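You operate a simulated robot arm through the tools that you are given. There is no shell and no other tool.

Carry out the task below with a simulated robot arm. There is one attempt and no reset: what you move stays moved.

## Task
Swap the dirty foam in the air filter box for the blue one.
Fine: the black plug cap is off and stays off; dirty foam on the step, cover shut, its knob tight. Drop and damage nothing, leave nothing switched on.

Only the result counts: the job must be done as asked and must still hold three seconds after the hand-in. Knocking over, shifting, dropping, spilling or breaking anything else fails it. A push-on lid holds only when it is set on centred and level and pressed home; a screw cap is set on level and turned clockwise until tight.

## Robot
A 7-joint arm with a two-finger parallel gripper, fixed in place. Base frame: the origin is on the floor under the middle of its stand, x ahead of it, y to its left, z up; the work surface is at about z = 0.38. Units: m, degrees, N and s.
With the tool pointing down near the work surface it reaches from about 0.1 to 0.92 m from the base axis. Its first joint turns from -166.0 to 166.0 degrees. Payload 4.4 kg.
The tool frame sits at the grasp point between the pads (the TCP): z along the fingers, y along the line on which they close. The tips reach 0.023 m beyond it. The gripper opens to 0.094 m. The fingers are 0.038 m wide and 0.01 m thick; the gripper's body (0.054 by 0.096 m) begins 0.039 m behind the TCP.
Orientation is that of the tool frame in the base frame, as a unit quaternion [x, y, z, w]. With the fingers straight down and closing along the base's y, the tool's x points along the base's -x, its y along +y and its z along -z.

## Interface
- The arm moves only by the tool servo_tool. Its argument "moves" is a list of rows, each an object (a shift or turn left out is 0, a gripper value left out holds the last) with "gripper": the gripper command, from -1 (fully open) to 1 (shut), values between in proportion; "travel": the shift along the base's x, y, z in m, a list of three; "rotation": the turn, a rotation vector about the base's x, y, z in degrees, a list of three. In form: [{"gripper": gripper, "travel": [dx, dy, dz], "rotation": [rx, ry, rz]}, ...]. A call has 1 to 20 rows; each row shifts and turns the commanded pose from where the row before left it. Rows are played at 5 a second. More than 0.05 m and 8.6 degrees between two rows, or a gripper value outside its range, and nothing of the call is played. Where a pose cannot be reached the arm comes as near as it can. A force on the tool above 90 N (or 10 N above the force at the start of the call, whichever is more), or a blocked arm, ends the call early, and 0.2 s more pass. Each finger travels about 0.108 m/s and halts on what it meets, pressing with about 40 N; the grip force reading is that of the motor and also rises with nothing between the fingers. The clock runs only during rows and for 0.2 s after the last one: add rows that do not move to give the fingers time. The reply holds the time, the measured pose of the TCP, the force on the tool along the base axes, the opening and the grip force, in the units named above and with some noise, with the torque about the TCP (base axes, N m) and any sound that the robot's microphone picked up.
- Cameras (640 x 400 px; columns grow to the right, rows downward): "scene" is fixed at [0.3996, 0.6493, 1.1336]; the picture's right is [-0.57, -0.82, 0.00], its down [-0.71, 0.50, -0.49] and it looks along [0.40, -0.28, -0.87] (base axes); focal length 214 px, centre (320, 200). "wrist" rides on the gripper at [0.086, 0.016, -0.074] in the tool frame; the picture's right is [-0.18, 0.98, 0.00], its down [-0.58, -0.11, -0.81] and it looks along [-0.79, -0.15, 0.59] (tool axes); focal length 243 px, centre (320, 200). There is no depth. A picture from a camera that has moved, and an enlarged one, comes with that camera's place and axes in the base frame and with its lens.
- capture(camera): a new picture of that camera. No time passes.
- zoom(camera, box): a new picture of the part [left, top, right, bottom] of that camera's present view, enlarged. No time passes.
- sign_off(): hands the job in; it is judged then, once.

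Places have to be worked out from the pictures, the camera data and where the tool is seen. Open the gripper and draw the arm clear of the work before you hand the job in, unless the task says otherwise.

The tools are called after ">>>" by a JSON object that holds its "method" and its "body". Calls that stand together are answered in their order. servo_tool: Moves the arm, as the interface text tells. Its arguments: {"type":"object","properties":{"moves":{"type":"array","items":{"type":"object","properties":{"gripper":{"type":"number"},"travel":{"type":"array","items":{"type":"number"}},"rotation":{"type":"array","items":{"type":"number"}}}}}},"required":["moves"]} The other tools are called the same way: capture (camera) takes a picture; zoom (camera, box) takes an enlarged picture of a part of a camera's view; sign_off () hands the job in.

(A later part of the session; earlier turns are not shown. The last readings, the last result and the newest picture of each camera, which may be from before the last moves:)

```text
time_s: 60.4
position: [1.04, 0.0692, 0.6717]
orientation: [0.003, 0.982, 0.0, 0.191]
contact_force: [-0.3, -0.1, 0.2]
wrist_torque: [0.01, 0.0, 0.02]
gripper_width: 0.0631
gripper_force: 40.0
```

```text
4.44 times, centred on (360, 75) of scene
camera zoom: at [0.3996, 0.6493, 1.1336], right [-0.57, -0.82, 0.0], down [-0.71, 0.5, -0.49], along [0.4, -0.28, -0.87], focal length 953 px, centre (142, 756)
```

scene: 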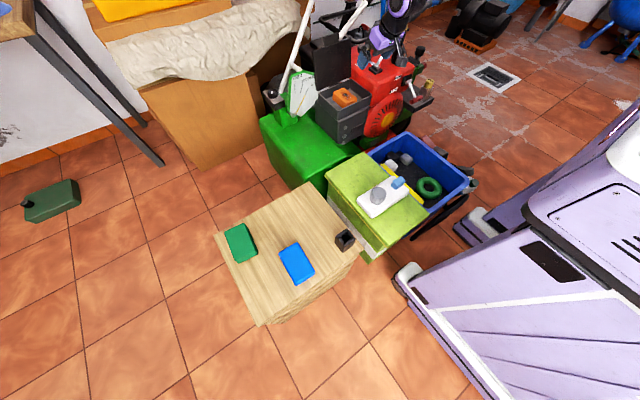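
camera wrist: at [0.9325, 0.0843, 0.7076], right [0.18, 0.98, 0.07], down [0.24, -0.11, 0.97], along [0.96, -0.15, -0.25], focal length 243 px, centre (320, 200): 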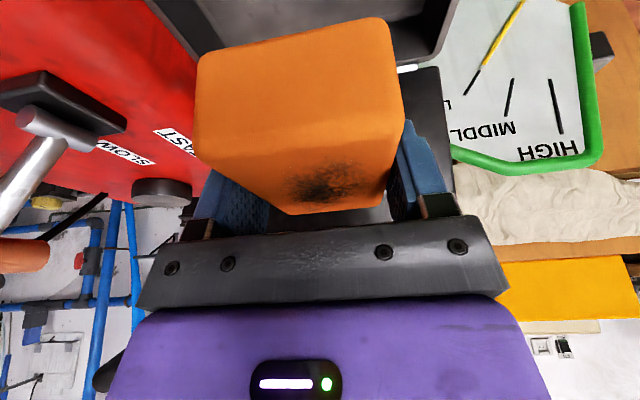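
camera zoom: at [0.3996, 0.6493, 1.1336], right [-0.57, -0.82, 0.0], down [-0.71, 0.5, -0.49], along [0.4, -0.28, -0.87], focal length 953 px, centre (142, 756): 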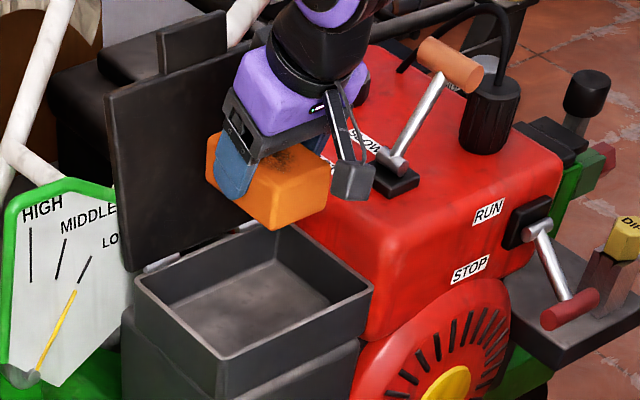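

The dirty foam is out, held level, its bottom ≈ 36 mm below the TCP. I carry it back, then across to the wooden step above the free spot near [0.70, 0.53].

>>> {"method": "servo_tool", "body": {"moves": [{"travel": [-0.03, 0, 0.01]}, {"travel": [-0.045, 0, 0.01]}, {"travel": [-0.045, 0, 0.01]}, {"travel": [-0.045, 0, 0.01]}, {"travel": [-0.045, 0.01, 0]}, {"travel": [-0.02, 0.04, 0]}, {"travel": [-0.01, 0.045, 0]}, {"travel": [-0.01, 0.045, 0]}, {"travel": [-0.01, 0.045, 0]}, {"travel": [-0.01, 0.045, 0]}, {"travel": [-0.01, 0.045, 0]}, {"travel": [-0.01, 0.045, 0]}, {"travel": [-0.01, 0.045, 0]}, {"travel": [-0.01, 0.045, 0]}, {"travel": [-0.01, 0.045, 0]}, {"travel": [-0.02, 0.01, 0]}, {}, {}]}}

>>> {"method": "capture", "body": {"camera": "wrist"}}

>>> {"method": "capture", "body": {"camera": "scene"}}

```text
time_s: 64.2
position: [0.7008, 0.5357, 0.7125]
orientation: [0.003, 0.982, 0.0, 0.191]
contact_force: [-0.5, 0.4, 0.5]
wrist_torque: [-0.01, -0.02, 0.03]
gripper_width: 0.063
gripper_force: 40.4
```

```text
taken
camera wrist: at [0.5936, 0.5503, 0.7484], right [0.18, 0.98, 0.07], down [0.24, -0.11, 0.97], along [0.96, -0.15, -0.25], focal length 243 px, centre (320, 200)
```

wrist: 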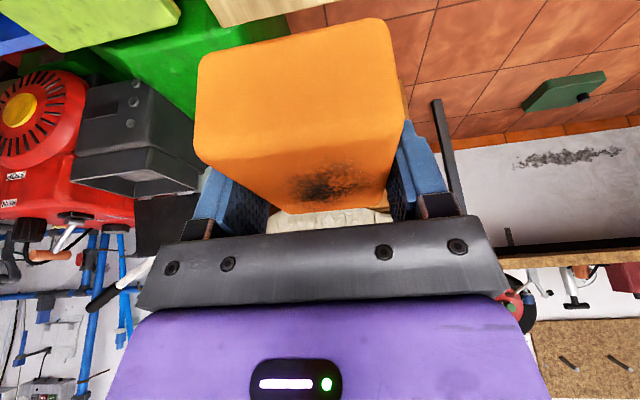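

```text
taken
```

scene: 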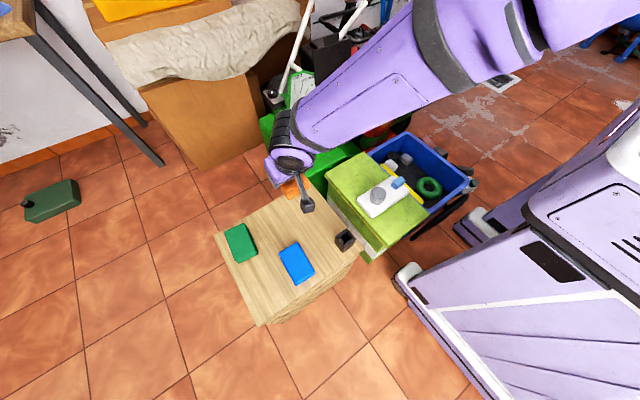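

Foam still level in the grip. I shift slightly to y = 0.52 to keep the camera clear of the blue foam, and descend to z ≈ 0.46.

>>> {"method": "servo_tool", "body": {"moves": [{"travel": [0.002, -0.008, -0.04]}, {"travel": [0.002, -0.008, -0.045]}, {"travel": [0.002, 0, -0.045]}, {"travel": [0.002, 0, -0.045]}, {"travel": [0, 0, -0.045]}, {"travel": [0, 0, -0.03]}, {}]}}

>>> {"method": "zoom", "body": {"camera": "scene", "box": [210, 140, 370, 300]}}

>>> {"method": "capture", "body": {"camera": "wrist"}}

```text
time_s: 65.3
position: [0.7172, 0.5247, 0.5295]
orientation: [0.001, 0.981, 0.002, 0.196]
contact_force: [-0.7, -2.3, 30.1]
wrist_torque: [-1.07, 0.46, -0.22]
gripper_width: 0.0629
gripper_force: 40.6
stopped in row 5: the force on the tool passed its limit at 182 N (the readings are from after the stop); the commanded pose is now the measured one
```

```text
2.50 times, centred on (290, 220) of scene
camera zoom: at [0.3996, 0.6493, 1.1336], right [-0.57, -0.82, 0.0], down [-0.71, 0.5, -0.49], along [0.4, -0.28, -0.87], focal length 536 px, centre (395, 150)
```

zoom: 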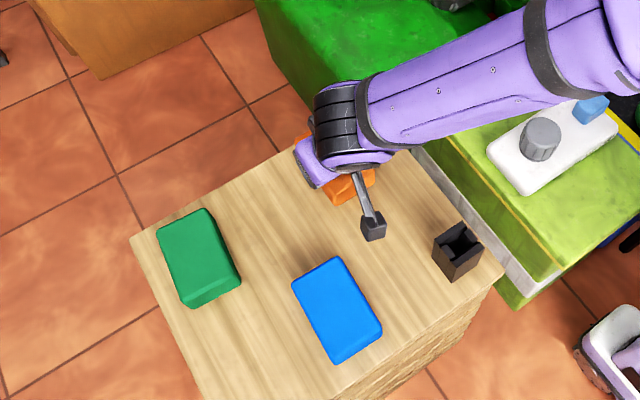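

```text
taken
camera wrist: at [0.6078, 0.5391, 0.564], right [0.17, 0.98, 0.07], down [0.23, -0.11, 0.97], along [0.96, -0.15, -0.24], focal length 243 px, centre (320, 200)
```

wrist: 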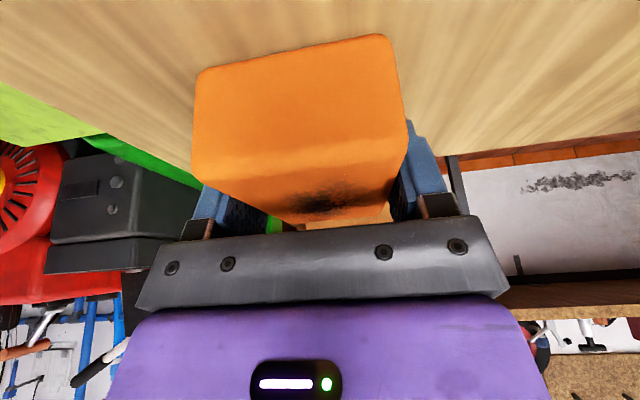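

I hit something at TCP z ≈ 0.53 with the foam: the step's top must be higher (~0.49) than I assumed. I raise gently and re-measure.

>>> {"method": "servo_tool", "body": {"moves": [{"travel": [0, 0, 0.01]}, {"travel": [0, 0, 0.02]}, {"travel": [0, 0, 0.03]}, {}]}}

>>> {"method": "zoom", "body": {"camera": "scene", "box": [210, 140, 370, 300]}}

>>> {"method": "capture", "body": {"camera": "wrist"}}

```text
time_s: 66.3
position: [0.7151, 0.5224, 0.5838]
orientation: [0.001, 0.981, 0.0, 0.194]
contact_force: [-0.2, -0.6, -1.5]
wrist_torque: [-0.02, 0.0, 0.0]
gripper_width: 0.0631
gripper_force: 40.1
```

```text
2.50 times, centred on (290, 220) of scene
camera zoom: at [0.3996, 0.6493, 1.1336], right [-0.57, -0.82, 0.0], down [-0.71, 0.5, -0.49], along [0.4, -0.28, -0.87], focal length 536 px, centre (395, 150)
```

zoom: 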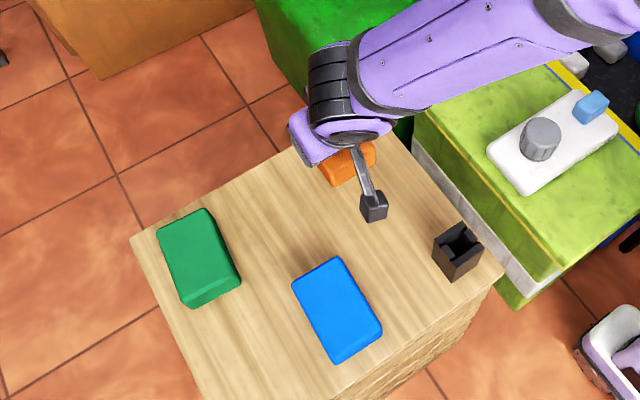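

```text
taken
camera wrist: at [0.6064, 0.5371, 0.6198], right [0.17, 0.98, 0.07], down [0.23, -0.11, 0.97], along [0.96, -0.15, -0.25], focal length 243 px, centre (320, 200)
```

wrist: 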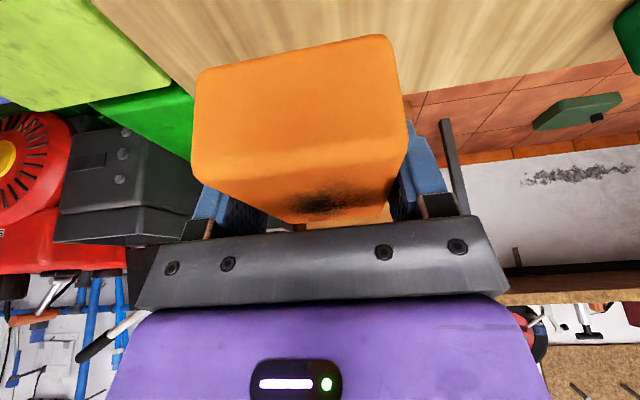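

Re-triangulated: the step top is at z ≈ 0.497, spanning x 0.475–0.77, y 0.455–0.787; blue foam centred [0.551, 0.622], green [0.693, 0.723], black holder [0.53, 0.47]. I shift to [0.685, 0.54] which is clear of all, and lower carefully.

>>> {"method": "servo_tool", "body": {"moves": [{"travel": [-0.015, 0.009, 0]}, {"travel": [-0.015, 0.009, 0]}, {"travel": [0, 0, -0.012]}, {"travel": [0, 0, -0.012]}, {"travel": [0, 0, -0.01]}, {}]}}

>>> {"method": "zoom", "body": {"camera": "scene", "box": [250, 160, 350, 260]}}

>>> {"method": "capture", "body": {"camera": "wrist"}}

```text
time_s: 67.7
position: [0.6853, 0.5408, 0.5502]
orientation: [0.001, 0.981, 0.0, 0.194]
contact_force: [0.6, 0.7, -0.3]
wrist_torque: [-0.03, 0.01, -0.01]
gripper_width: 0.0629
gripper_force: 39.9
```

```text
4.00 times, centred on (300, 210) of scene
camera zoom: at [0.3996, 0.6493, 1.1336], right [-0.57, -0.82, 0.0], down [-0.71, 0.5, -0.49], along [0.4, -0.28, -0.87], focal length 858 px, centre (400, 160)
```

zoom: 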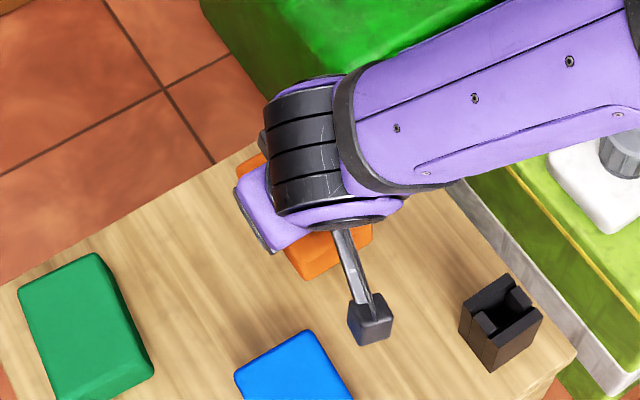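

```text
taken
camera wrist: at [0.5767, 0.5555, 0.5863], right [0.17, 0.98, 0.07], down [0.23, -0.11, 0.97], along [0.96, -0.15, -0.24], focal length 243 px, centre (320, 200)
```

wrist: 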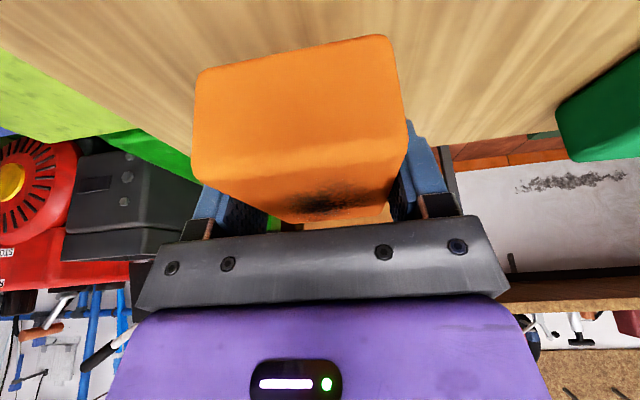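

No contact yet at z 0.550. I lower in 4 mm rows and watch the force.

>>> {"method": "servo_tool", "body": {"moves": [{"travel": [0, 0, -0.004]}, {"travel": [0, 0, -0.004]}, {}]}}

>>> {"method": "servo_tool", "body": {"moves": [{"travel": [0, 0, -0.004]}, {}]}}

>>> {"method": "servo_tool", "body": {"moves": [{"travel": [0, 0, -0.003]}, {}]}}

```text
time_s: 68.5
position: [0.6843, 0.5411, 0.5426]
orientation: [0.001, 0.981, 0.0, 0.194]
contact_force: [0.5, 0.4, 0.6]
wrist_torque: [-0.03, 0.02, 0.02]
gripper_width: 0.063
gripper_force: 39.8
```

```text
time_s: 69.1
position: [0.6843, 0.5403, 0.5385]
orientation: [0.001, 0.981, -0.001, 0.194]
contact_force: [0.2, -0.4, 0.5]
wrist_torque: [-0.01, 0.02, -0.01]
gripper_width: 0.0629
gripper_force: 40.2
```

```text
time_s: 69.7
position: [0.6847, 0.5398, 0.5367]
orientation: [0.002, 0.981, -0.001, 0.193]
contact_force: [-0.1, -0.2, 0.0]
wrist_torque: [0.0, 0.0, -0.03]
gripper_width: 0.0631
gripper_force: 39.6
```

Still free at z 0.537; I continue in 2–3 mm steps.

>>> {"method": "servo_tool", "body": {"moves": [{"travel": [0, 0, -0.0025]}, {}]}}

>>> {"method": "servo_tool", "body": {"moves": [{"travel": [0, 0, -0.002]}, {}]}}

>>> {"method": "servo_tool", "body": {"moves": [{"travel": [0, 0, -0.0015]}, {}]}}

```text
time_s: 70.3
position: [0.6845, 0.541, 0.5341]
orientation: [0.001, 0.981, 0.0, 0.194]
contact_force: [0.6, -0.2, -0.3]
wrist_torque: [0.0, 0.01, 0.04]
gripper_width: 0.0629
gripper_force: 40.3
```

```text
time_s: 70.9
position: [0.6857, 0.5407, 0.532]
orientation: [0.001, 0.981, -0.001, 0.194]
contact_force: [0.5, -0.8, -0.3]
wrist_torque: [-0.01, 0.01, 0.0]
gripper_width: 0.0631
gripper_force: 40.2
```

```text
time_s: 71.5
position: [0.6847, 0.5409, 0.5284]
orientation: [0.0, 0.981, -0.001, 0.194]
contact_force: [0.4, 0.3, 0.7]
wrist_torque: [-0.01, 0.01, 0.0]
gripper_width: 0.0631
gripper_force: 40.0
```

Still no contact at 0.528. I look at the gap below the foam.

>>> {"method": "zoom", "body": {"camera": "wrist", "box": [150, 0, 450, 240]}}

>>> {"method": "zoom", "body": {"camera": "scene", "box": [270, 180, 330, 250]}}

```text
1.67 times, centred on (300, 120) of wrist
camera zoom: at [0.5767, 0.5554, 0.5654], right [0.17, 0.98, 0.07], down [0.23, -0.11, 0.97], along [0.96, -0.15, -0.24], focal length 404 px, centre (353, 333)
```

zoom: 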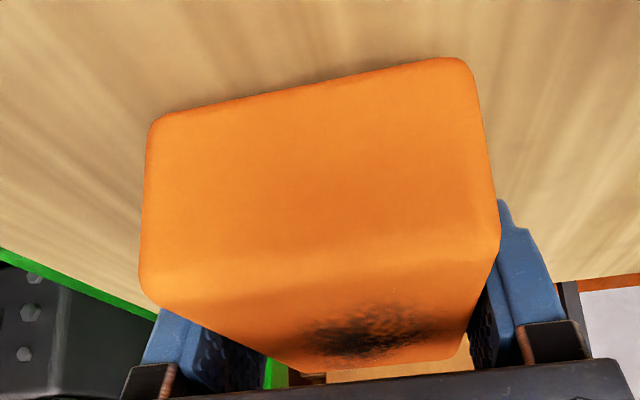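

```text
5.71 times, centred on (300, 215) of scene
camera zoom: at [0.3996, 0.6493, 1.1336], right [-0.57, -0.82, 0.0], down [-0.71, 0.5, -0.49], along [0.4, -0.28, -0.87], focal length 1226 px, centre (434, 114)
```

zoom: 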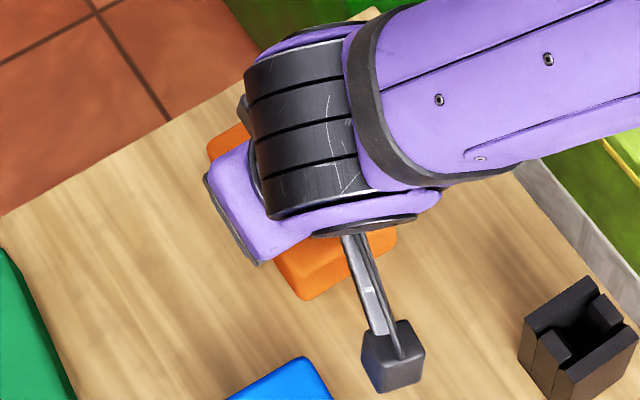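

The foam edge appears nearly on the wood. I keep lowering in 1.5 mm steps.

>>> {"method": "servo_tool", "body": {"moves": [{"travel": [0, 0, -0.0015]}, {}]}}

>>> {"method": "servo_tool", "body": {"moves": [{"travel": [0, 0, -0.0015]}, {}]}}

>>> {"method": "servo_tool", "body": {"moves": [{"travel": [0, 0, -0.0015]}, {}]}}

```text
time_s: 72.1
position: [0.6855, 0.5409, 0.5281]
orientation: [0.002, 0.981, -0.001, 0.194]
contact_force: [-0.8, -0.5, 4.8]
wrist_torque: [-0.05, -0.15, -0.02]
gripper_width: 0.0631
gripper_force: 40.0
```

```text
time_s: 72.7
position: [0.6847, 0.5409, 0.5293]
orientation: [0.002, 0.981, 0.0, 0.195]
contact_force: [-4.8, -6.9, 27.7]
wrist_torque: [-0.95, 0.36, -0.19]
gripper_width: 0.0634
gripper_force: 40.2
```

```text
time_s: 73.3
position: [0.6857, 0.5409, 0.5276]
orientation: [0.001, 0.981, 0.001, 0.196]
contact_force: [-7.8, -12.6, 54.2]
wrist_torque: [-2.01, 0.89, -0.45]
gripper_width: 0.0632
gripper_force: 40.4
```

The −y finger tip is bearing on the step (54 N, torque tells contact at y ≈ 0.504), so foam and finger tips are at surface level. I relieve 3 mm, then open slowly.

>>> {"method": "servo_tool", "body": {"moves": [{"travel": [0, 0, 0.0025]}, {}]}}

>>> {"method": "servo_tool", "body": {"moves": [{"travel": [0, 0, 0.0005]}, {"gripper": -0.4}, {"gripper": -0.6}, {"gripper": -0.8}, {"gripper": -1}, {}]}}

>>> {"method": "capture", "body": {"camera": "wrist"}}

>>> {"method": "zoom", "body": {"camera": "scene", "box": [270, 180, 330, 250]}}

```text
time_s: 73.9
position: [0.6844, 0.5411, 0.5284]
orientation: [0.002, 0.981, 0.001, 0.196]
contact_force: [6.1, 0.0, 25.7]
wrist_torque: [-0.76, -0.13, 0.04]
gripper_width: 0.0632
gripper_force: 40.3
```

```text
time_s: 75.3
position: [0.6846, 0.5388, 0.529]
orientation: [0.002, 0.981, -0.001, 0.194]
contact_force: [-4.9, -5.4, 15.9]
wrist_torque: [0.61, 0.26, 0.29]
gripper_width: 0.092
gripper_force: 0.0
```

```text
taken
camera wrist: at [0.5765, 0.5545, 0.5642], right [0.17, 0.98, 0.07], down [0.23, -0.11, 0.97], along [0.96, -0.15, -0.24], focal length 243 px, centre (320, 200)
```

wrist: 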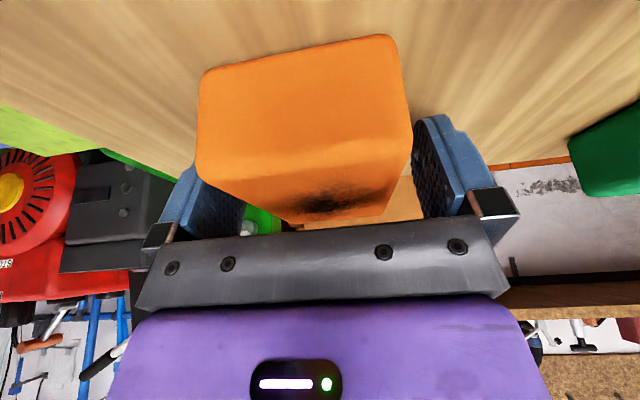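

```text
5.71 times, centred on (300, 215) of scene
camera zoom: at [0.3996, 0.6493, 1.1336], right [-0.57, -0.82, 0.0], down [-0.71, 0.5, -0.49], along [0.4, -0.28, -0.87], focal length 1226 px, centre (434, 114)
```

zoom: 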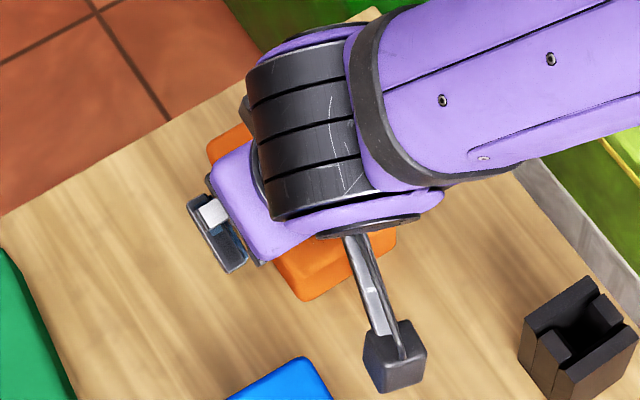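

The foam is released on the step. I raise straight up and check that it stays.

>>> {"method": "servo_tool", "body": {"moves": [{"travel": [0, 0.001, 0.006]}, {"travel": [0, 0, 0.012]}, {"travel": [0, 0, 0.02]}, {"travel": [0, 0, 0.04]}, {"travel": [0, 0, 0.04]}, {"travel": [-0.03, 0, 0.03]}, {}]}}

>>> {"method": "capture", "body": {"camera": "wrist"}}

>>> {"method": "zoom", "body": {"camera": "scene", "box": [210, 170, 370, 330]}}

```text
time_s: 76.9
position: [0.6558, 0.5439, 0.6755]
orientation: [0.001, 0.981, 0.0, 0.195]
contact_force: [-0.2, -0.1, -0.8]
wrist_torque: [0.02, 0.03, -0.02]
gripper_width: 0.094
gripper_force: 0.0
```

```text
taken
camera wrist: at [0.5467, 0.5574, 0.712], right [0.17, 0.98, 0.07], down [0.23, -0.11, 0.97], along [0.96, -0.15, -0.25], focal length 243 px, centre (320, 200)
```

wrist: 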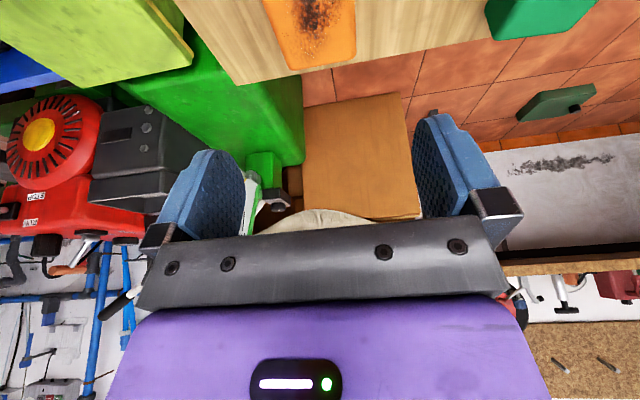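

```text
2.50 times, centred on (290, 250) of scene
camera zoom: at [0.3996, 0.6493, 1.1336], right [-0.57, -0.82, 0.0], down [-0.71, 0.5, -0.49], along [0.4, -0.28, -0.87], focal length 536 px, centre (395, 75)
```

zoom: 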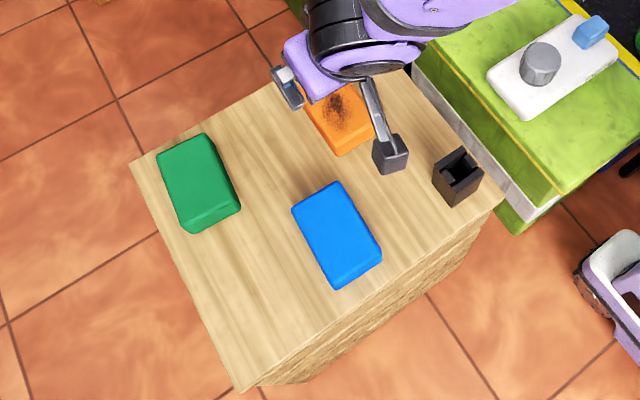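

The dirty foam sits flat on the step, clear of the other items. I now move back so the wrist camera can see the blue foam for a second measurement.

>>> {"method": "servo_tool", "body": {"moves": [{"travel": [-0.04, 0.01, 0.005]}, {"travel": [-0.04, 0.015, 0.005]}, {"travel": [-0.04, 0.015, 0.005]}, {"travel": [-0.04, 0.015, 0.005]}, {"travel": [-0.04, 0.01, 0.005]}, {"travel": [-0.02, 0.01, 0.005]}, {}]}}

>>> {"method": "capture", "body": {"camera": "wrist"}}

>>> {"method": "zoom", "body": {"camera": "scene", "box": [210, 170, 370, 330]}}

```text
time_s: 78.5
position: [0.4357, 0.6177, 0.706]
orientation: [0.002, 0.981, 0.0, 0.194]
contact_force: [0.1, -0.9, 0.3]
wrist_torque: [0.0, 0.0, -0.03]
gripper_width: 0.094
gripper_force: 0.1
```

```text
taken
camera wrist: at [0.3279, 0.6319, 0.7418], right [0.17, 0.98, 0.07], down [0.23, -0.11, 0.97], along [0.96, -0.15, -0.24], focal length 243 px, centre (320, 200)
```

wrist: 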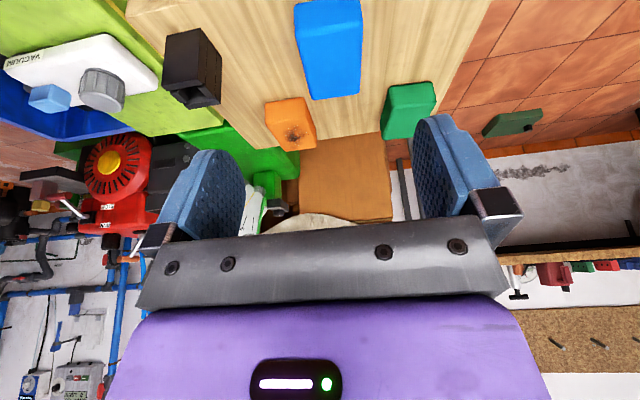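

```text
2.50 times, centred on (290, 250) of scene
camera zoom: at [0.3996, 0.6493, 1.1336], right [-0.57, -0.82, 0.0], down [-0.71, 0.5, -0.49], along [0.4, -0.28, -0.87], focal length 536 px, centre (395, 75)
```

zoom: 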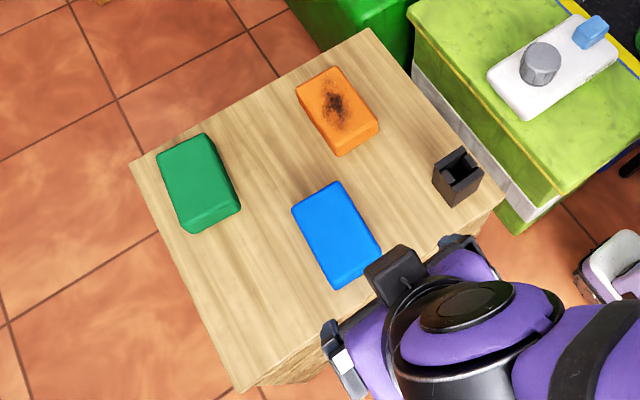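

The dirty foam lies well on the step. I enlarge the blue foam in the wrist view.

>>> {"method": "zoom", "body": {"camera": "wrist", "box": [230, 0, 430, 150]}}

>>> {"method": "zoom", "body": {"camera": "scene", "box": [270, 230, 330, 290]}}

```text
2.67 times, centred on (330, 75) of wrist
camera zoom: at [0.3279, 0.6319, 0.7418], right [0.17, 0.98, 0.07], down [0.23, -0.11, 0.97], along [0.96, -0.15, -0.24], focal length 647 px, centre (293, 533)
```

zoom: 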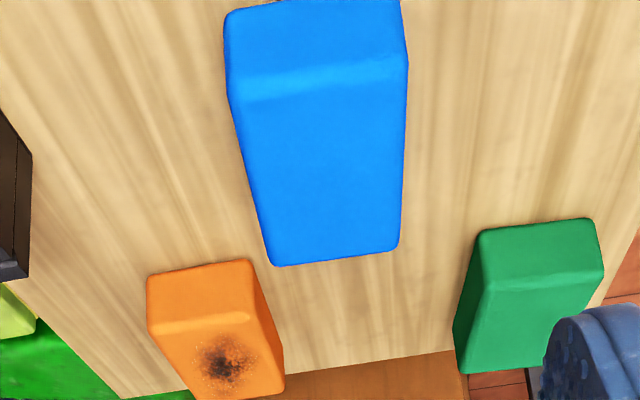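

```text
6.67 times, centred on (300, 260) of scene
camera zoom: at [0.3996, 0.6493, 1.1336], right [-0.57, -0.82, 0.0], down [-0.71, 0.5, -0.49], along [0.4, -0.28, -0.87], focal length 1430 px, centre (453, -200)
```

zoom: 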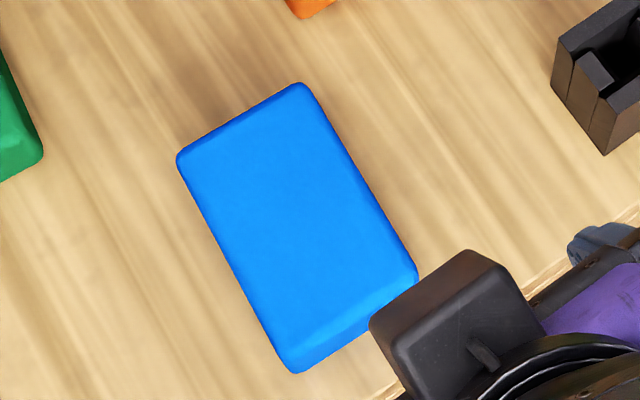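

Blue foam measured from both views: centre [0.550, 0.622], top z ≈ 0.54, 0.06 wide in y. I move over it and descend with the gripper open.

>>> {"method": "servo_tool", "body": {"moves": [{"travel": [0.04, 0.001, -0.01]}, {"travel": [0.04, 0.001, -0.01]}, {"travel": [0.0343, 0.0023, -0.01]}, {"travel": [0, 0, -0.035]}, {"travel": [0, 0, -0.035]}, {"travel": [0, 0, -0.03]}, {"travel": [0, 0, -0.02]}, {}]}}

>>> {"method": "capture", "body": {"camera": "wrist"}}

>>> {"method": "zoom", "body": {"camera": "scene", "box": [250, 200, 370, 320]}}

```text
time_s: 80.3
position: [0.5507, 0.6213, 0.5559]
orientation: [0.001, 0.981, 0.0, 0.195]
contact_force: [-0.5, 0.2, 0.7]
wrist_torque: [0.01, 0.0, -0.01]
gripper_width: 0.0941
gripper_force: 0.0
```

```text
taken
camera wrist: at [0.4419, 0.636, 0.5919], right [0.17, 0.98, 0.07], down [0.23, -0.11, 0.97], along [0.96, -0.15, -0.24], focal length 243 px, centre (320, 200)
```

wrist: 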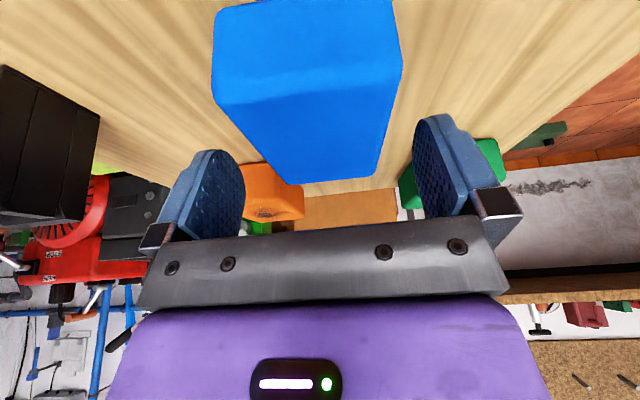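

```text
3.33 times, centred on (310, 260) of scene
camera zoom: at [0.3996, 0.6493, 1.1336], right [-0.57, -0.82, 0.0], down [-0.71, 0.5, -0.49], along [0.4, -0.28, -0.87], focal length 715 px, centre (353, 0)
```

zoom: 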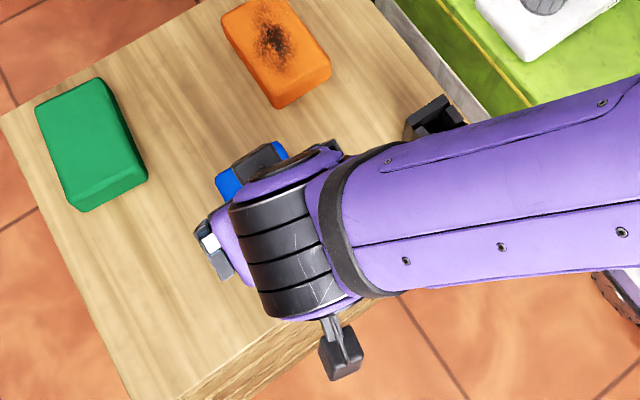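

The blue foam is centred between the fingers. I lower to z ≈ 0.538 and close.

>>> {"method": "servo_tool", "body": {"moves": [{"travel": [0, 0.0005, -0.01]}, {"travel": [0, 0, -0.008]}, {}, {"gripper": -0.3}, {"gripper": 0.2}, {}, {}]}}

>>> {"method": "capture", "body": {"camera": "wrist"}}

```text
time_s: 81.9
position: [0.5497, 0.6213, 0.5382]
orientation: [0.002, 0.981, 0.0, 0.194]
contact_force: [0.3, 0.5, 1.6]
wrist_torque: [0.04, -0.14, 0.07]
gripper_width: 0.063
gripper_force: 39.9
```

```text
taken
camera wrist: at [0.4416, 0.6366, 0.5739], right [0.17, 0.98, 0.07], down [0.23, -0.11, 0.97], along [0.96, -0.15, -0.24], focal length 243 px, centre (320, 200)
```

wrist: 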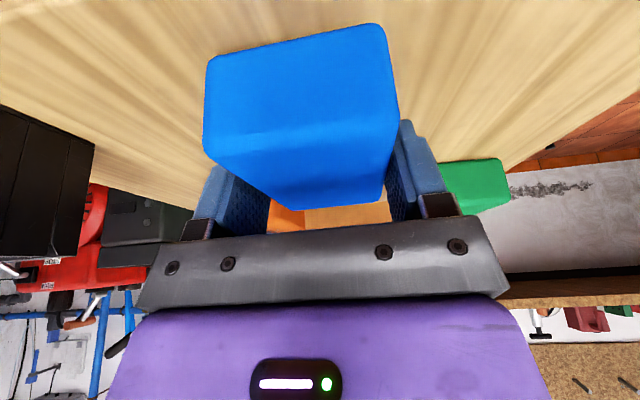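

Blue foam gripped (63 mm). I lift it straight up and check it is level.

>>> {"method": "servo_tool", "body": {"moves": [{"travel": [0, 0, 0.01]}, {"travel": [0, 0, 0.02]}, {"travel": [0, 0, 0.03]}, {"travel": [0, 0, 0.035]}, {"travel": [0, 0, 0.04]}, {"travel": [0, 0, 0.04]}, {}]}}

>>> {"method": "capture", "body": {"camera": "wrist"}}

>>> {"method": "zoom", "body": {"camera": "scene", "box": [210, 170, 370, 330]}}

```text
time_s: 83.5
position: [0.5501, 0.6216, 0.712]
orientation: [0.001, 0.981, 0.0, 0.194]
contact_force: [-0.2, -0.2, -0.9]
wrist_torque: [0.0, -0.01, 0.02]
gripper_width: 0.0627
gripper_force: 39.9
```

```text
taken
camera wrist: at [0.4405, 0.6357, 0.7473], right [0.17, 0.98, 0.07], down [0.23, -0.11, 0.97], along [0.96, -0.15, -0.25], focal length 243 px, centre (320, 200)
```

wrist: 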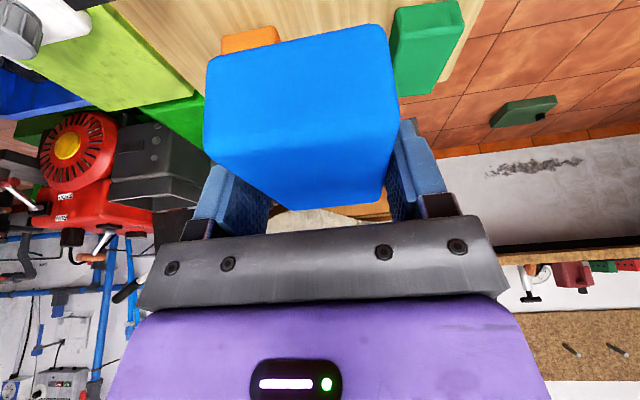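

```text
2.50 times, centred on (290, 250) of scene
camera zoom: at [0.3996, 0.6493, 1.1336], right [-0.57, -0.82, 0.0], down [-0.71, 0.5, -0.49], along [0.4, -0.28, -0.87], focal length 536 px, centre (395, 75)
```

zoom: 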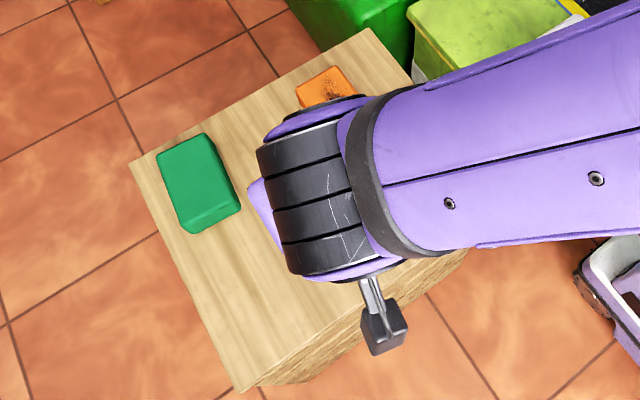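

Held level. I carry it over to the front of the filter box at [0.80, 0.07, 0.72].

>>> {"method": "servo_tool", "body": {"moves": [{"travel": [0.019, -0.0424, 0.001]}, {"travel": [0.019, -0.0424, 0.001]}, {"travel": [0.019, -0.0424, 0.001]}, {"travel": [0.019, -0.0424, 0.001]}, {"travel": [0.019, -0.0424, 0.001]}, {"travel": [0.019, -0.0424, 0.001]}, {"travel": [0.019, -0.0424, 0.001]}, {"travel": [0.019, -0.0424, 0.001]}, {"travel": [0.019, -0.0424, 0.001]}, {"travel": [0.019, -0.0424, 0.001]}, {"travel": [0.019, -0.0424, 0]}, {"travel": [0.019, -0.0424, 0]}, {"travel": [0.019, -0.0424, 0]}, {}, {}]}}

>>> {"method": "capture", "body": {"camera": "wrist"}}

>>> {"method": "capture", "body": {"camera": "scene"}}

```text
time_s: 86.7
position: [0.7964, 0.0696, 0.7231]
orientation: [0.002, 0.981, 0.0, 0.195]
contact_force: [0.2, -0.2, -0.6]
wrist_torque: [0.01, 0.0, 0.0]
gripper_width: 0.0629
gripper_force: 40.0
```

```text
taken
camera wrist: at [0.6875, 0.0843, 0.7591], right [0.17, 0.98, 0.07], down [0.23, -0.11, 0.97], along [0.96, -0.15, -0.24], focal length 243 px, centre (320, 200)
```

wrist: 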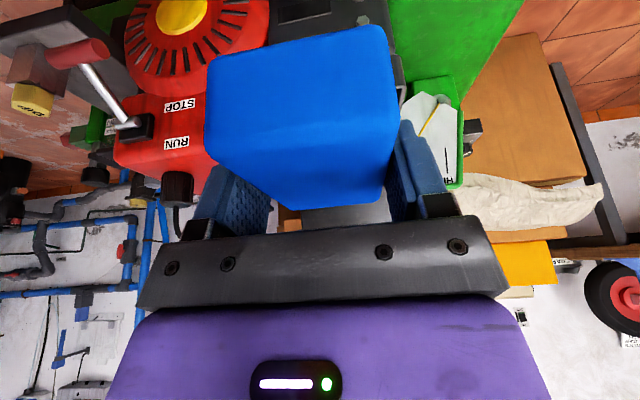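

```text
taken
```

scene: 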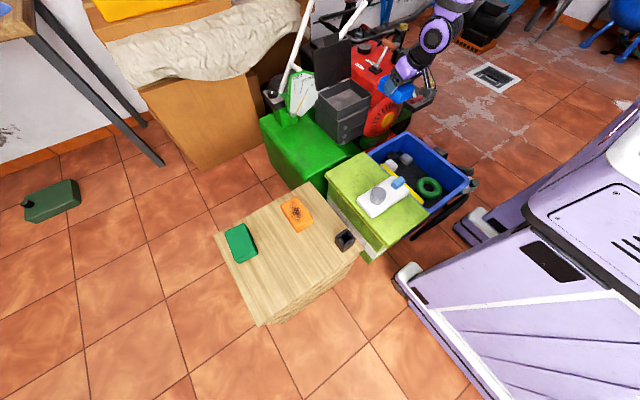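

Clear path. I go forward above the tray, then lower to z ≈ 0.60.

>>> {"method": "servo_tool", "body": {"moves": [{"travel": [0.04, 0, -0.005]}, {"travel": [0.04, 0, -0.005]}, {"travel": [0.04, 0, -0.005]}, {"travel": [0.04, 0, -0.01]}, {"travel": [0.04, 0, -0.01]}, {"travel": [0.03, 0, -0.01]}, {"travel": [0.0136, 0, -0.01]}, {"travel": [0, 0, -0.03]}, {"travel": [0, 0, -0.03]}, {}, {}]}}

>>> {"method": "capture", "body": {"camera": "wrist"}}

>>> {"method": "zoom", "body": {"camera": "scene", "box": [300, 30, 420, 120]}}

```text
time_s: 89.1
position: [1.0406, 0.0702, 0.61]
orientation: [0.002, 0.981, -0.001, 0.194]
contact_force: [0.4, 0.3, 0.4]
wrist_torque: [0.0, 0.02, 0.01]
gripper_width: 0.0626
gripper_force: 40.0
```

```text
taken
camera wrist: at [0.9319, 0.0848, 0.6448], right [0.17, 0.98, 0.07], down [0.23, -0.11, 0.97], along [0.96, -0.15, -0.24], focal length 243 px, centre (320, 200)
```

wrist: 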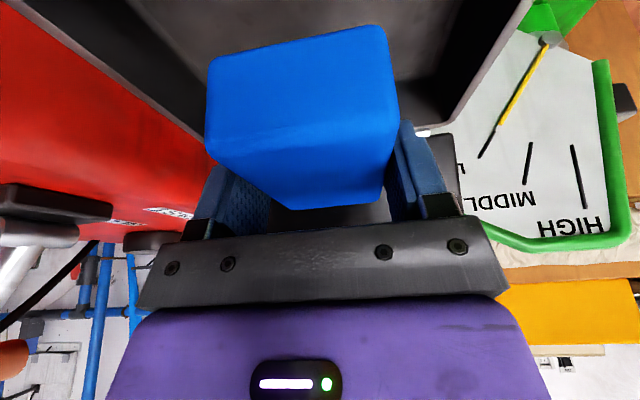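

```text
4.44 times, centred on (360, 75) of scene
camera zoom: at [0.3996, 0.6493, 1.1336], right [-0.57, -0.82, 0.0], down [-0.71, 0.5, -0.49], along [0.4, -0.28, -0.87], focal length 953 px, centre (142, 756)
```

zoom: 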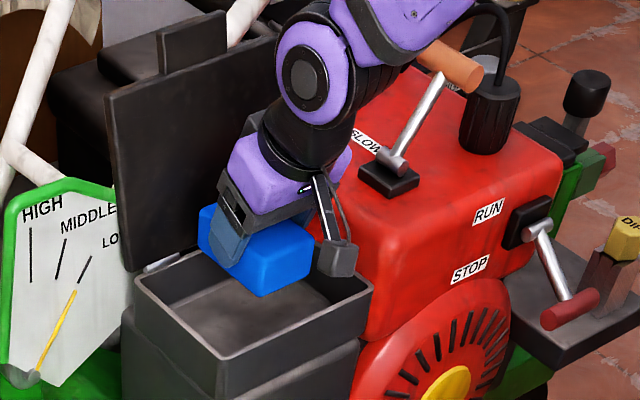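

Blue foam is above the tray, aligned. I lower it in slow steps.

>>> {"method": "servo_tool", "body": {"moves": [{"travel": [0, 0, -0.015]}, {"travel": [0, 0, -0.015]}, {"travel": [0, 0, -0.015]}, {"travel": [0, 0, -0.008]}, {}]}}

>>> {"method": "servo_tool", "body": {"moves": [{"travel": [0, 0, -0.004]}, {}]}}

>>> {"method": "servo_tool", "body": {"moves": [{"travel": [0, 0, -0.004]}, {}]}}

>>> {"method": "capture", "body": {"camera": "wrist"}}

```text
time_s: 90.3
position: [1.0413, 0.0691, 0.5548]
orientation: [0.001, 0.981, 0.001, 0.194]
contact_force: [-0.3, 0.2, -0.1]
wrist_torque: [-0.01, 0.04, 0.03]
gripper_width: 0.063
gripper_force: 39.8
```

```text
time_s: 90.9
position: [1.0409, 0.0698, 0.5509]
orientation: [0.001, 0.981, -0.001, 0.194]
contact_force: [0.6, -0.6, 0.5]
wrist_torque: [0.01, 0.03, 0.01]
gripper_width: 0.0626
gripper_force: 40.2
```

```text
time_s: 91.5
position: [1.0404, 0.0712, 0.5481]
orientation: [0.001, 0.981, 0.0, 0.194]
contact_force: [0.3, 0.7, -1.0]
wrist_torque: [-0.01, 0.0, 0.02]
gripper_width: 0.0626
gripper_force: 39.9
```

```text
taken
camera wrist: at [0.9317, 0.0845, 0.583], right [0.17, 0.98, 0.07], down [0.23, -0.11, 0.97], along [0.96, -0.15, -0.24], focal length 243 px, centre (320, 200)
```

wrist: 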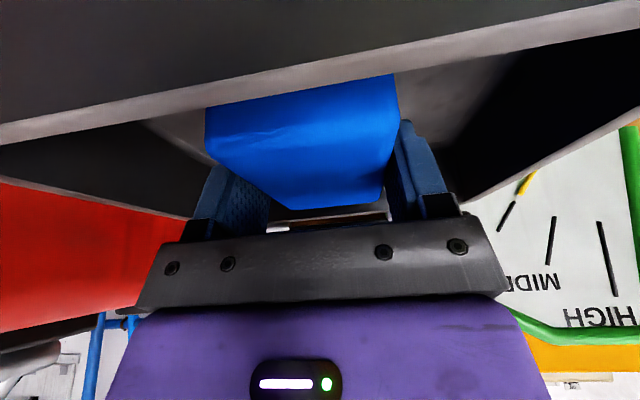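

Still free at z 0.548; I continue in 2 mm steps until light contact.

>>> {"method": "servo_tool", "body": {"moves": [{"travel": [0, 0, -0.002]}, {}]}}

>>> {"method": "servo_tool", "body": {"moves": [{"travel": [0, 0, -0.002]}, {}]}}

>>> {"method": "servo_tool", "body": {"moves": [{"travel": [0, 0, -0.002]}, {}]}}

```text
time_s: 92.1
position: [1.0393, 0.0713, 0.545]
orientation: [0.002, 0.981, -0.001, 0.194]
contact_force: [-0.1, 0.2, -0.3]
wrist_torque: [-0.02, -0.01, 0.02]
gripper_width: 0.0626
gripper_force: 40.0
```

```text
time_s: 92.7
position: [1.0417, 0.0703, 0.5453]
orientation: [0.002, 0.981, -0.001, 0.195]
contact_force: [-1.5, 0.0, 11.2]
wrist_torque: [-0.06, -0.01, 0.02]
gripper_width: 0.0625
gripper_force: 40.2
```

```text
time_s: 93.3
position: [1.0415, 0.0703, 0.5441]
orientation: [0.001, 0.981, 0.001, 0.196]
contact_force: [-4.4, -0.8, 30.3]
wrist_torque: [-0.14, 0.57, -0.02]
gripper_width: 0.0625
gripper_force: 40.3
```

The foam has touched the tray floor (11 N, then 30 N). I relieve 2 mm and open.

>>> {"method": "servo_tool", "body": {"moves": [{"travel": [0, 0, 0.002]}, {"gripper": -0.4}, {"gripper": -0.6}, {"gripper": -0.8}, {"gripper": -1}, {}]}}

>>> {"method": "capture", "body": {"camera": "wrist"}}

```text
time_s: 94.7
position: [1.0392, 0.0704, 0.5438]
orientation: [0.002, 0.981, -0.001, 0.195]
contact_force: [-0.1, -0.2, -0.4]
wrist_torque: [0.0, -0.04, 0.0]
gripper_width: 0.0939
gripper_force: 0.1
```

```text
taken
camera wrist: at [0.9315, 0.0849, 0.5789], right [0.17, 0.98, 0.07], down [0.23, -0.11, 0.97], along [0.96, -0.15, -0.25], focal length 243 px, centre (320, 200)
```

wrist: 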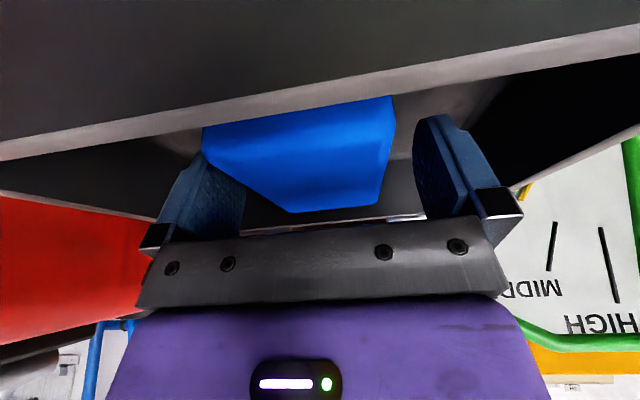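

Released, fingers clear on both sides. I raise out of the tray and back away to inspect.

>>> {"method": "servo_tool", "body": {"moves": [{"travel": [0, 0, 0.01]}, {"travel": [0, 0, 0.02]}, {"travel": [0, 0, 0.04]}, {"travel": [0, 0, 0.045]}, {"travel": [0, 0, 0.045]}, {"travel": [-0.04, 0, 0.02]}, {"travel": [-0.045, 0, 0]}, {"travel": [-0.045, 0, 0]}, {}]}}

>>> {"method": "zoom", "body": {"camera": "wrist", "box": [200, 0, 440, 150]}}

>>> {"method": "zoom", "body": {"camera": "scene", "box": [290, 20, 390, 120]}}

```text
time_s: 96.7
position: [0.9104, 0.0706, 0.7223]
orientation: [0.002, 0.981, 0.0, 0.194]
contact_force: [-0.6, 0.8, 1.0]
wrist_torque: [0.01, 0.01, -0.02]
gripper_width: 0.0938
gripper_force: 0.1
```

```text
2.67 times, centred on (320, 75) of wrist
camera zoom: at [0.8025, 0.0853, 0.7587], right [0.17, 0.98, 0.07], down [0.23, -0.11, 0.97], along [0.96, -0.15, -0.24], focal length 647 px, centre (320, 533)
```

zoom: 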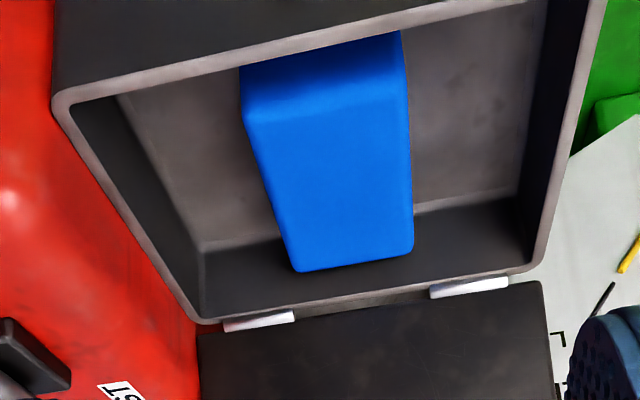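

```text
4.00 times, centred on (340, 70) of scene
camera zoom: at [0.3996, 0.6493, 1.1336], right [-0.57, -0.82, 0.0], down [-0.71, 0.5, -0.49], along [0.4, -0.28, -0.87], focal length 858 px, centre (240, 720)
```

zoom: 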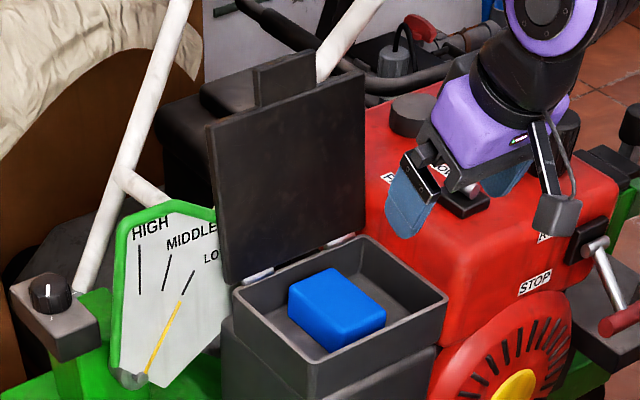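

The blue foam lies flat in the tray, well below the rim. For closing, the tab stands at about [1.155, 0.068, top z 0.73], cover at ~103°; I re-form the fork (rolled −90°, pitched 35° down, fully open) to hook the upper finger behind the tab.

>>> {"method": "servo_tool", "body": {"moves": [{"rotation": [2.81, 0, -6.95], "travel": [0, 0, 0.005]}, {"rotation": [2.81, 0, -6.95], "travel": [0, 0, 0.005]}, {"rotation": [2.81, 0, -6.95], "travel": [0, 0, 0.005]}, {"rotation": [2.81, 0, -6.95], "travel": [0, 0, 0.005]}, {"rotation": [2.81, 0, -6.95]}, {"rotation": [2.81, 0, -6.95]}, {"rotation": [2.81, 0, -6.95]}, {"rotation": [2.81, 0, -6.95]}, {"rotation": [2.81, 0, -6.95]}, {"rotation": [2.81, 0, -6.95]}, {"rotation": [2.81, 0, -6.95]}, {"rotation": [2.81, 0, -6.95]}, {"rotation": [0, -6.6, 0]}, {"rotation": [0, -6.6, 0]}, {"rotation": [0, -6.6, 0]}, {"rotation": [0, -6.6, 0]}, {"rotation": [0, -6.6, 0]}, {}]}}

>>> {"method": "capture", "body": {"camera": "wrist"}}

>>> {"method": "zoom", "body": {"camera": "scene", "box": [290, 20, 430, 120]}}

```text
time_s: 100.5
position: [0.9087, 0.0698, 0.7432]
orientation: [0.629, 0.625, 0.325, 0.328]
contact_force: [0.0, -0.2, 0.1]
wrist_torque: [0.0, 0.02, -0.01]
gripper_width: 0.0939
gripper_force: 0.0
```

```text
taken
camera wrist: at [0.8584, 0.1553, 0.7987], right [0.56, -0.19, 0.81], down [-0.73, -0.58, 0.37], along [0.39, -0.8, -0.46], focal length 243 px, centre (320, 200)
```

wrist: 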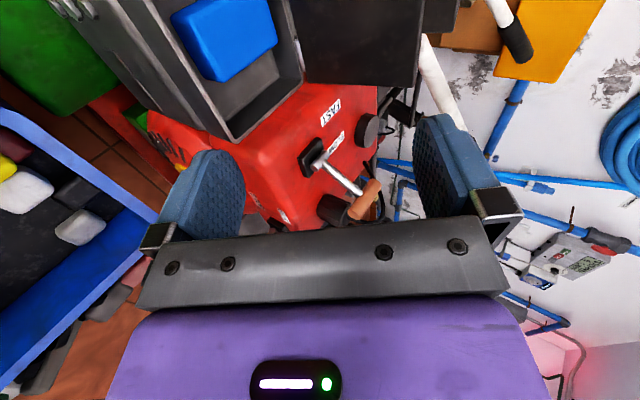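

```text
4.00 times, centred on (360, 70) of scene
camera zoom: at [0.3996, 0.6493, 1.1336], right [-0.57, -0.82, 0.0], down [-0.71, 0.5, -0.49], along [0.4, -0.28, -0.87], focal length 858 px, centre (160, 720)
```

zoom: 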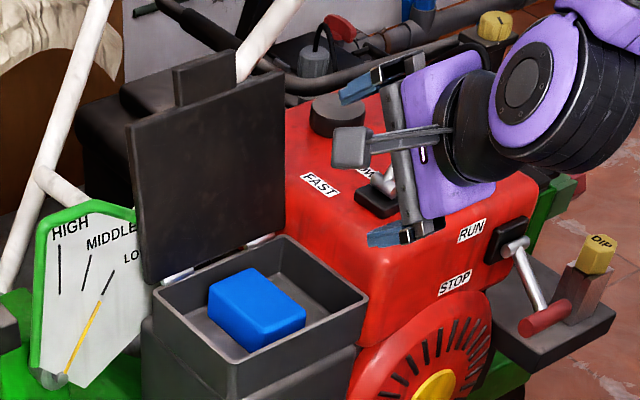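

Fork at 35° pitch, fully open. I move forward toward the standing tab at z ≈ 0.745, stopping short first.

>>> {"method": "servo_tool", "body": {"moves": [{"travel": [0.04, -0.001, 0]}, {"travel": [0.04, -0.001, 0]}, {"travel": [0.04, 0, 0]}, {"travel": [0.04, 0, 0]}, {"travel": [0.03, 0, 0]}, {}]}}

>>> {"method": "capture", "body": {"camera": "wrist"}}

>>> {"method": "zoom", "body": {"camera": "scene", "box": [290, 10, 400, 100]}}

```text
time_s: 101.9
position: [1.0996, 0.0691, 0.7437]
orientation: [0.629, 0.625, 0.325, 0.33]
contact_force: [-0.2, -0.8, -0.5]
wrist_torque: [0.02, -0.01, 0.0]
gripper_width: 0.0943
gripper_force: 0.1
```

```text
taken
camera wrist: at [1.0483, 0.1534, 0.7995], right [0.56, -0.19, 0.81], down [-0.73, -0.58, 0.38], along [0.39, -0.8, -0.46], focal length 243 px, centre (320, 200)
```

wrist: 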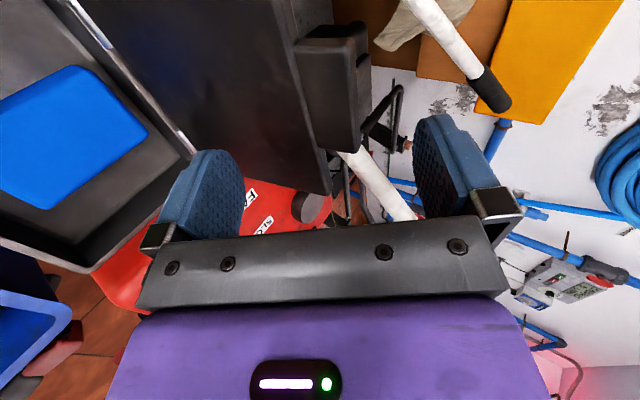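

```text
4.44 times, centred on (345, 55) of scene
camera zoom: at [0.3996, 0.6493, 1.1336], right [-0.57, -0.82, 0.0], down [-0.71, 0.5, -0.49], along [0.4, -0.28, -0.87], focal length 953 px, centre (209, 844)
```

zoom: 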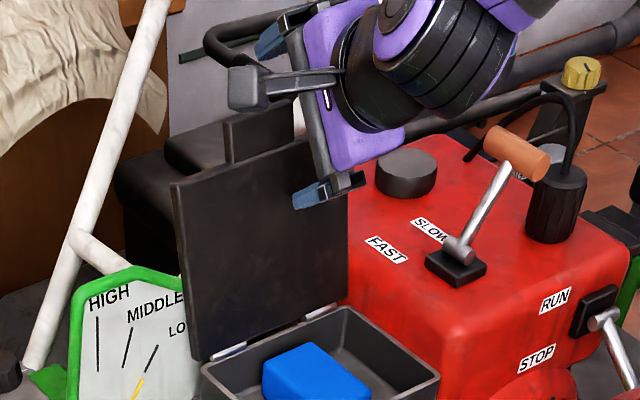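

The upper finger is above the tab's top. I move forward 3 cm at this height and check the reach.

>>> {"method": "servo_tool", "body": {"moves": [{"travel": [0.01, 0, 0]}, {"travel": [0.01, 0, 0]}, {"travel": [0.01, 0, 0]}, {}]}}

>>> {"method": "capture", "body": {"camera": "wrist"}}

>>> {"method": "zoom", "body": {"camera": "scene", "box": [290, 0, 380, 80]}}

```text
time_s: 102.9
position: [1.1301, 0.0678, 0.7424]
orientation: [0.629, 0.626, 0.323, 0.328]
contact_force: [1.2, 0.7, 0.1]
wrist_torque: [0.02, -0.01, 0.0]
gripper_width: 0.094
gripper_force: 0.1
```

```text
taken
camera wrist: at [1.0787, 0.1532, 0.7987], right [0.56, -0.19, 0.81], down [-0.73, -0.58, 0.38], along [0.39, -0.8, -0.46], focal length 243 px, centre (320, 200)
```

wrist: 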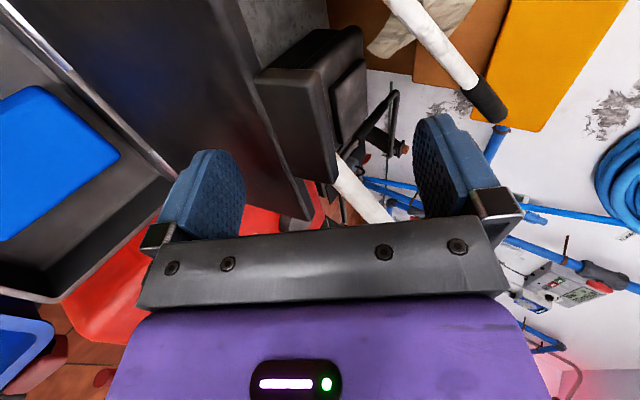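

```text
5.00 times, centred on (335, 40) of scene
camera zoom: at [0.3996, 0.6493, 1.1336], right [-0.57, -0.82, 0.0], down [-0.71, 0.5, -0.49], along [0.4, -0.28, -0.87], focal length 1072 px, centre (245, 1000)
```

zoom: 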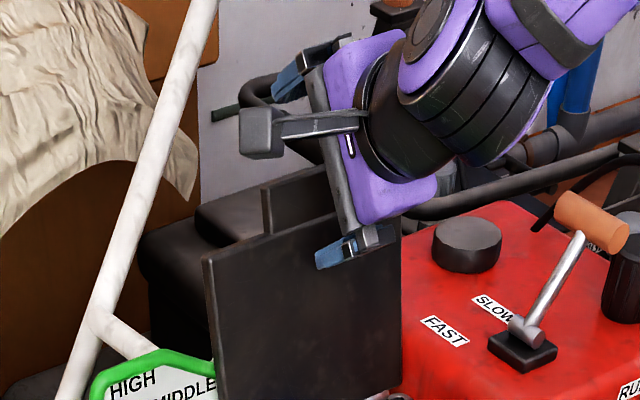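

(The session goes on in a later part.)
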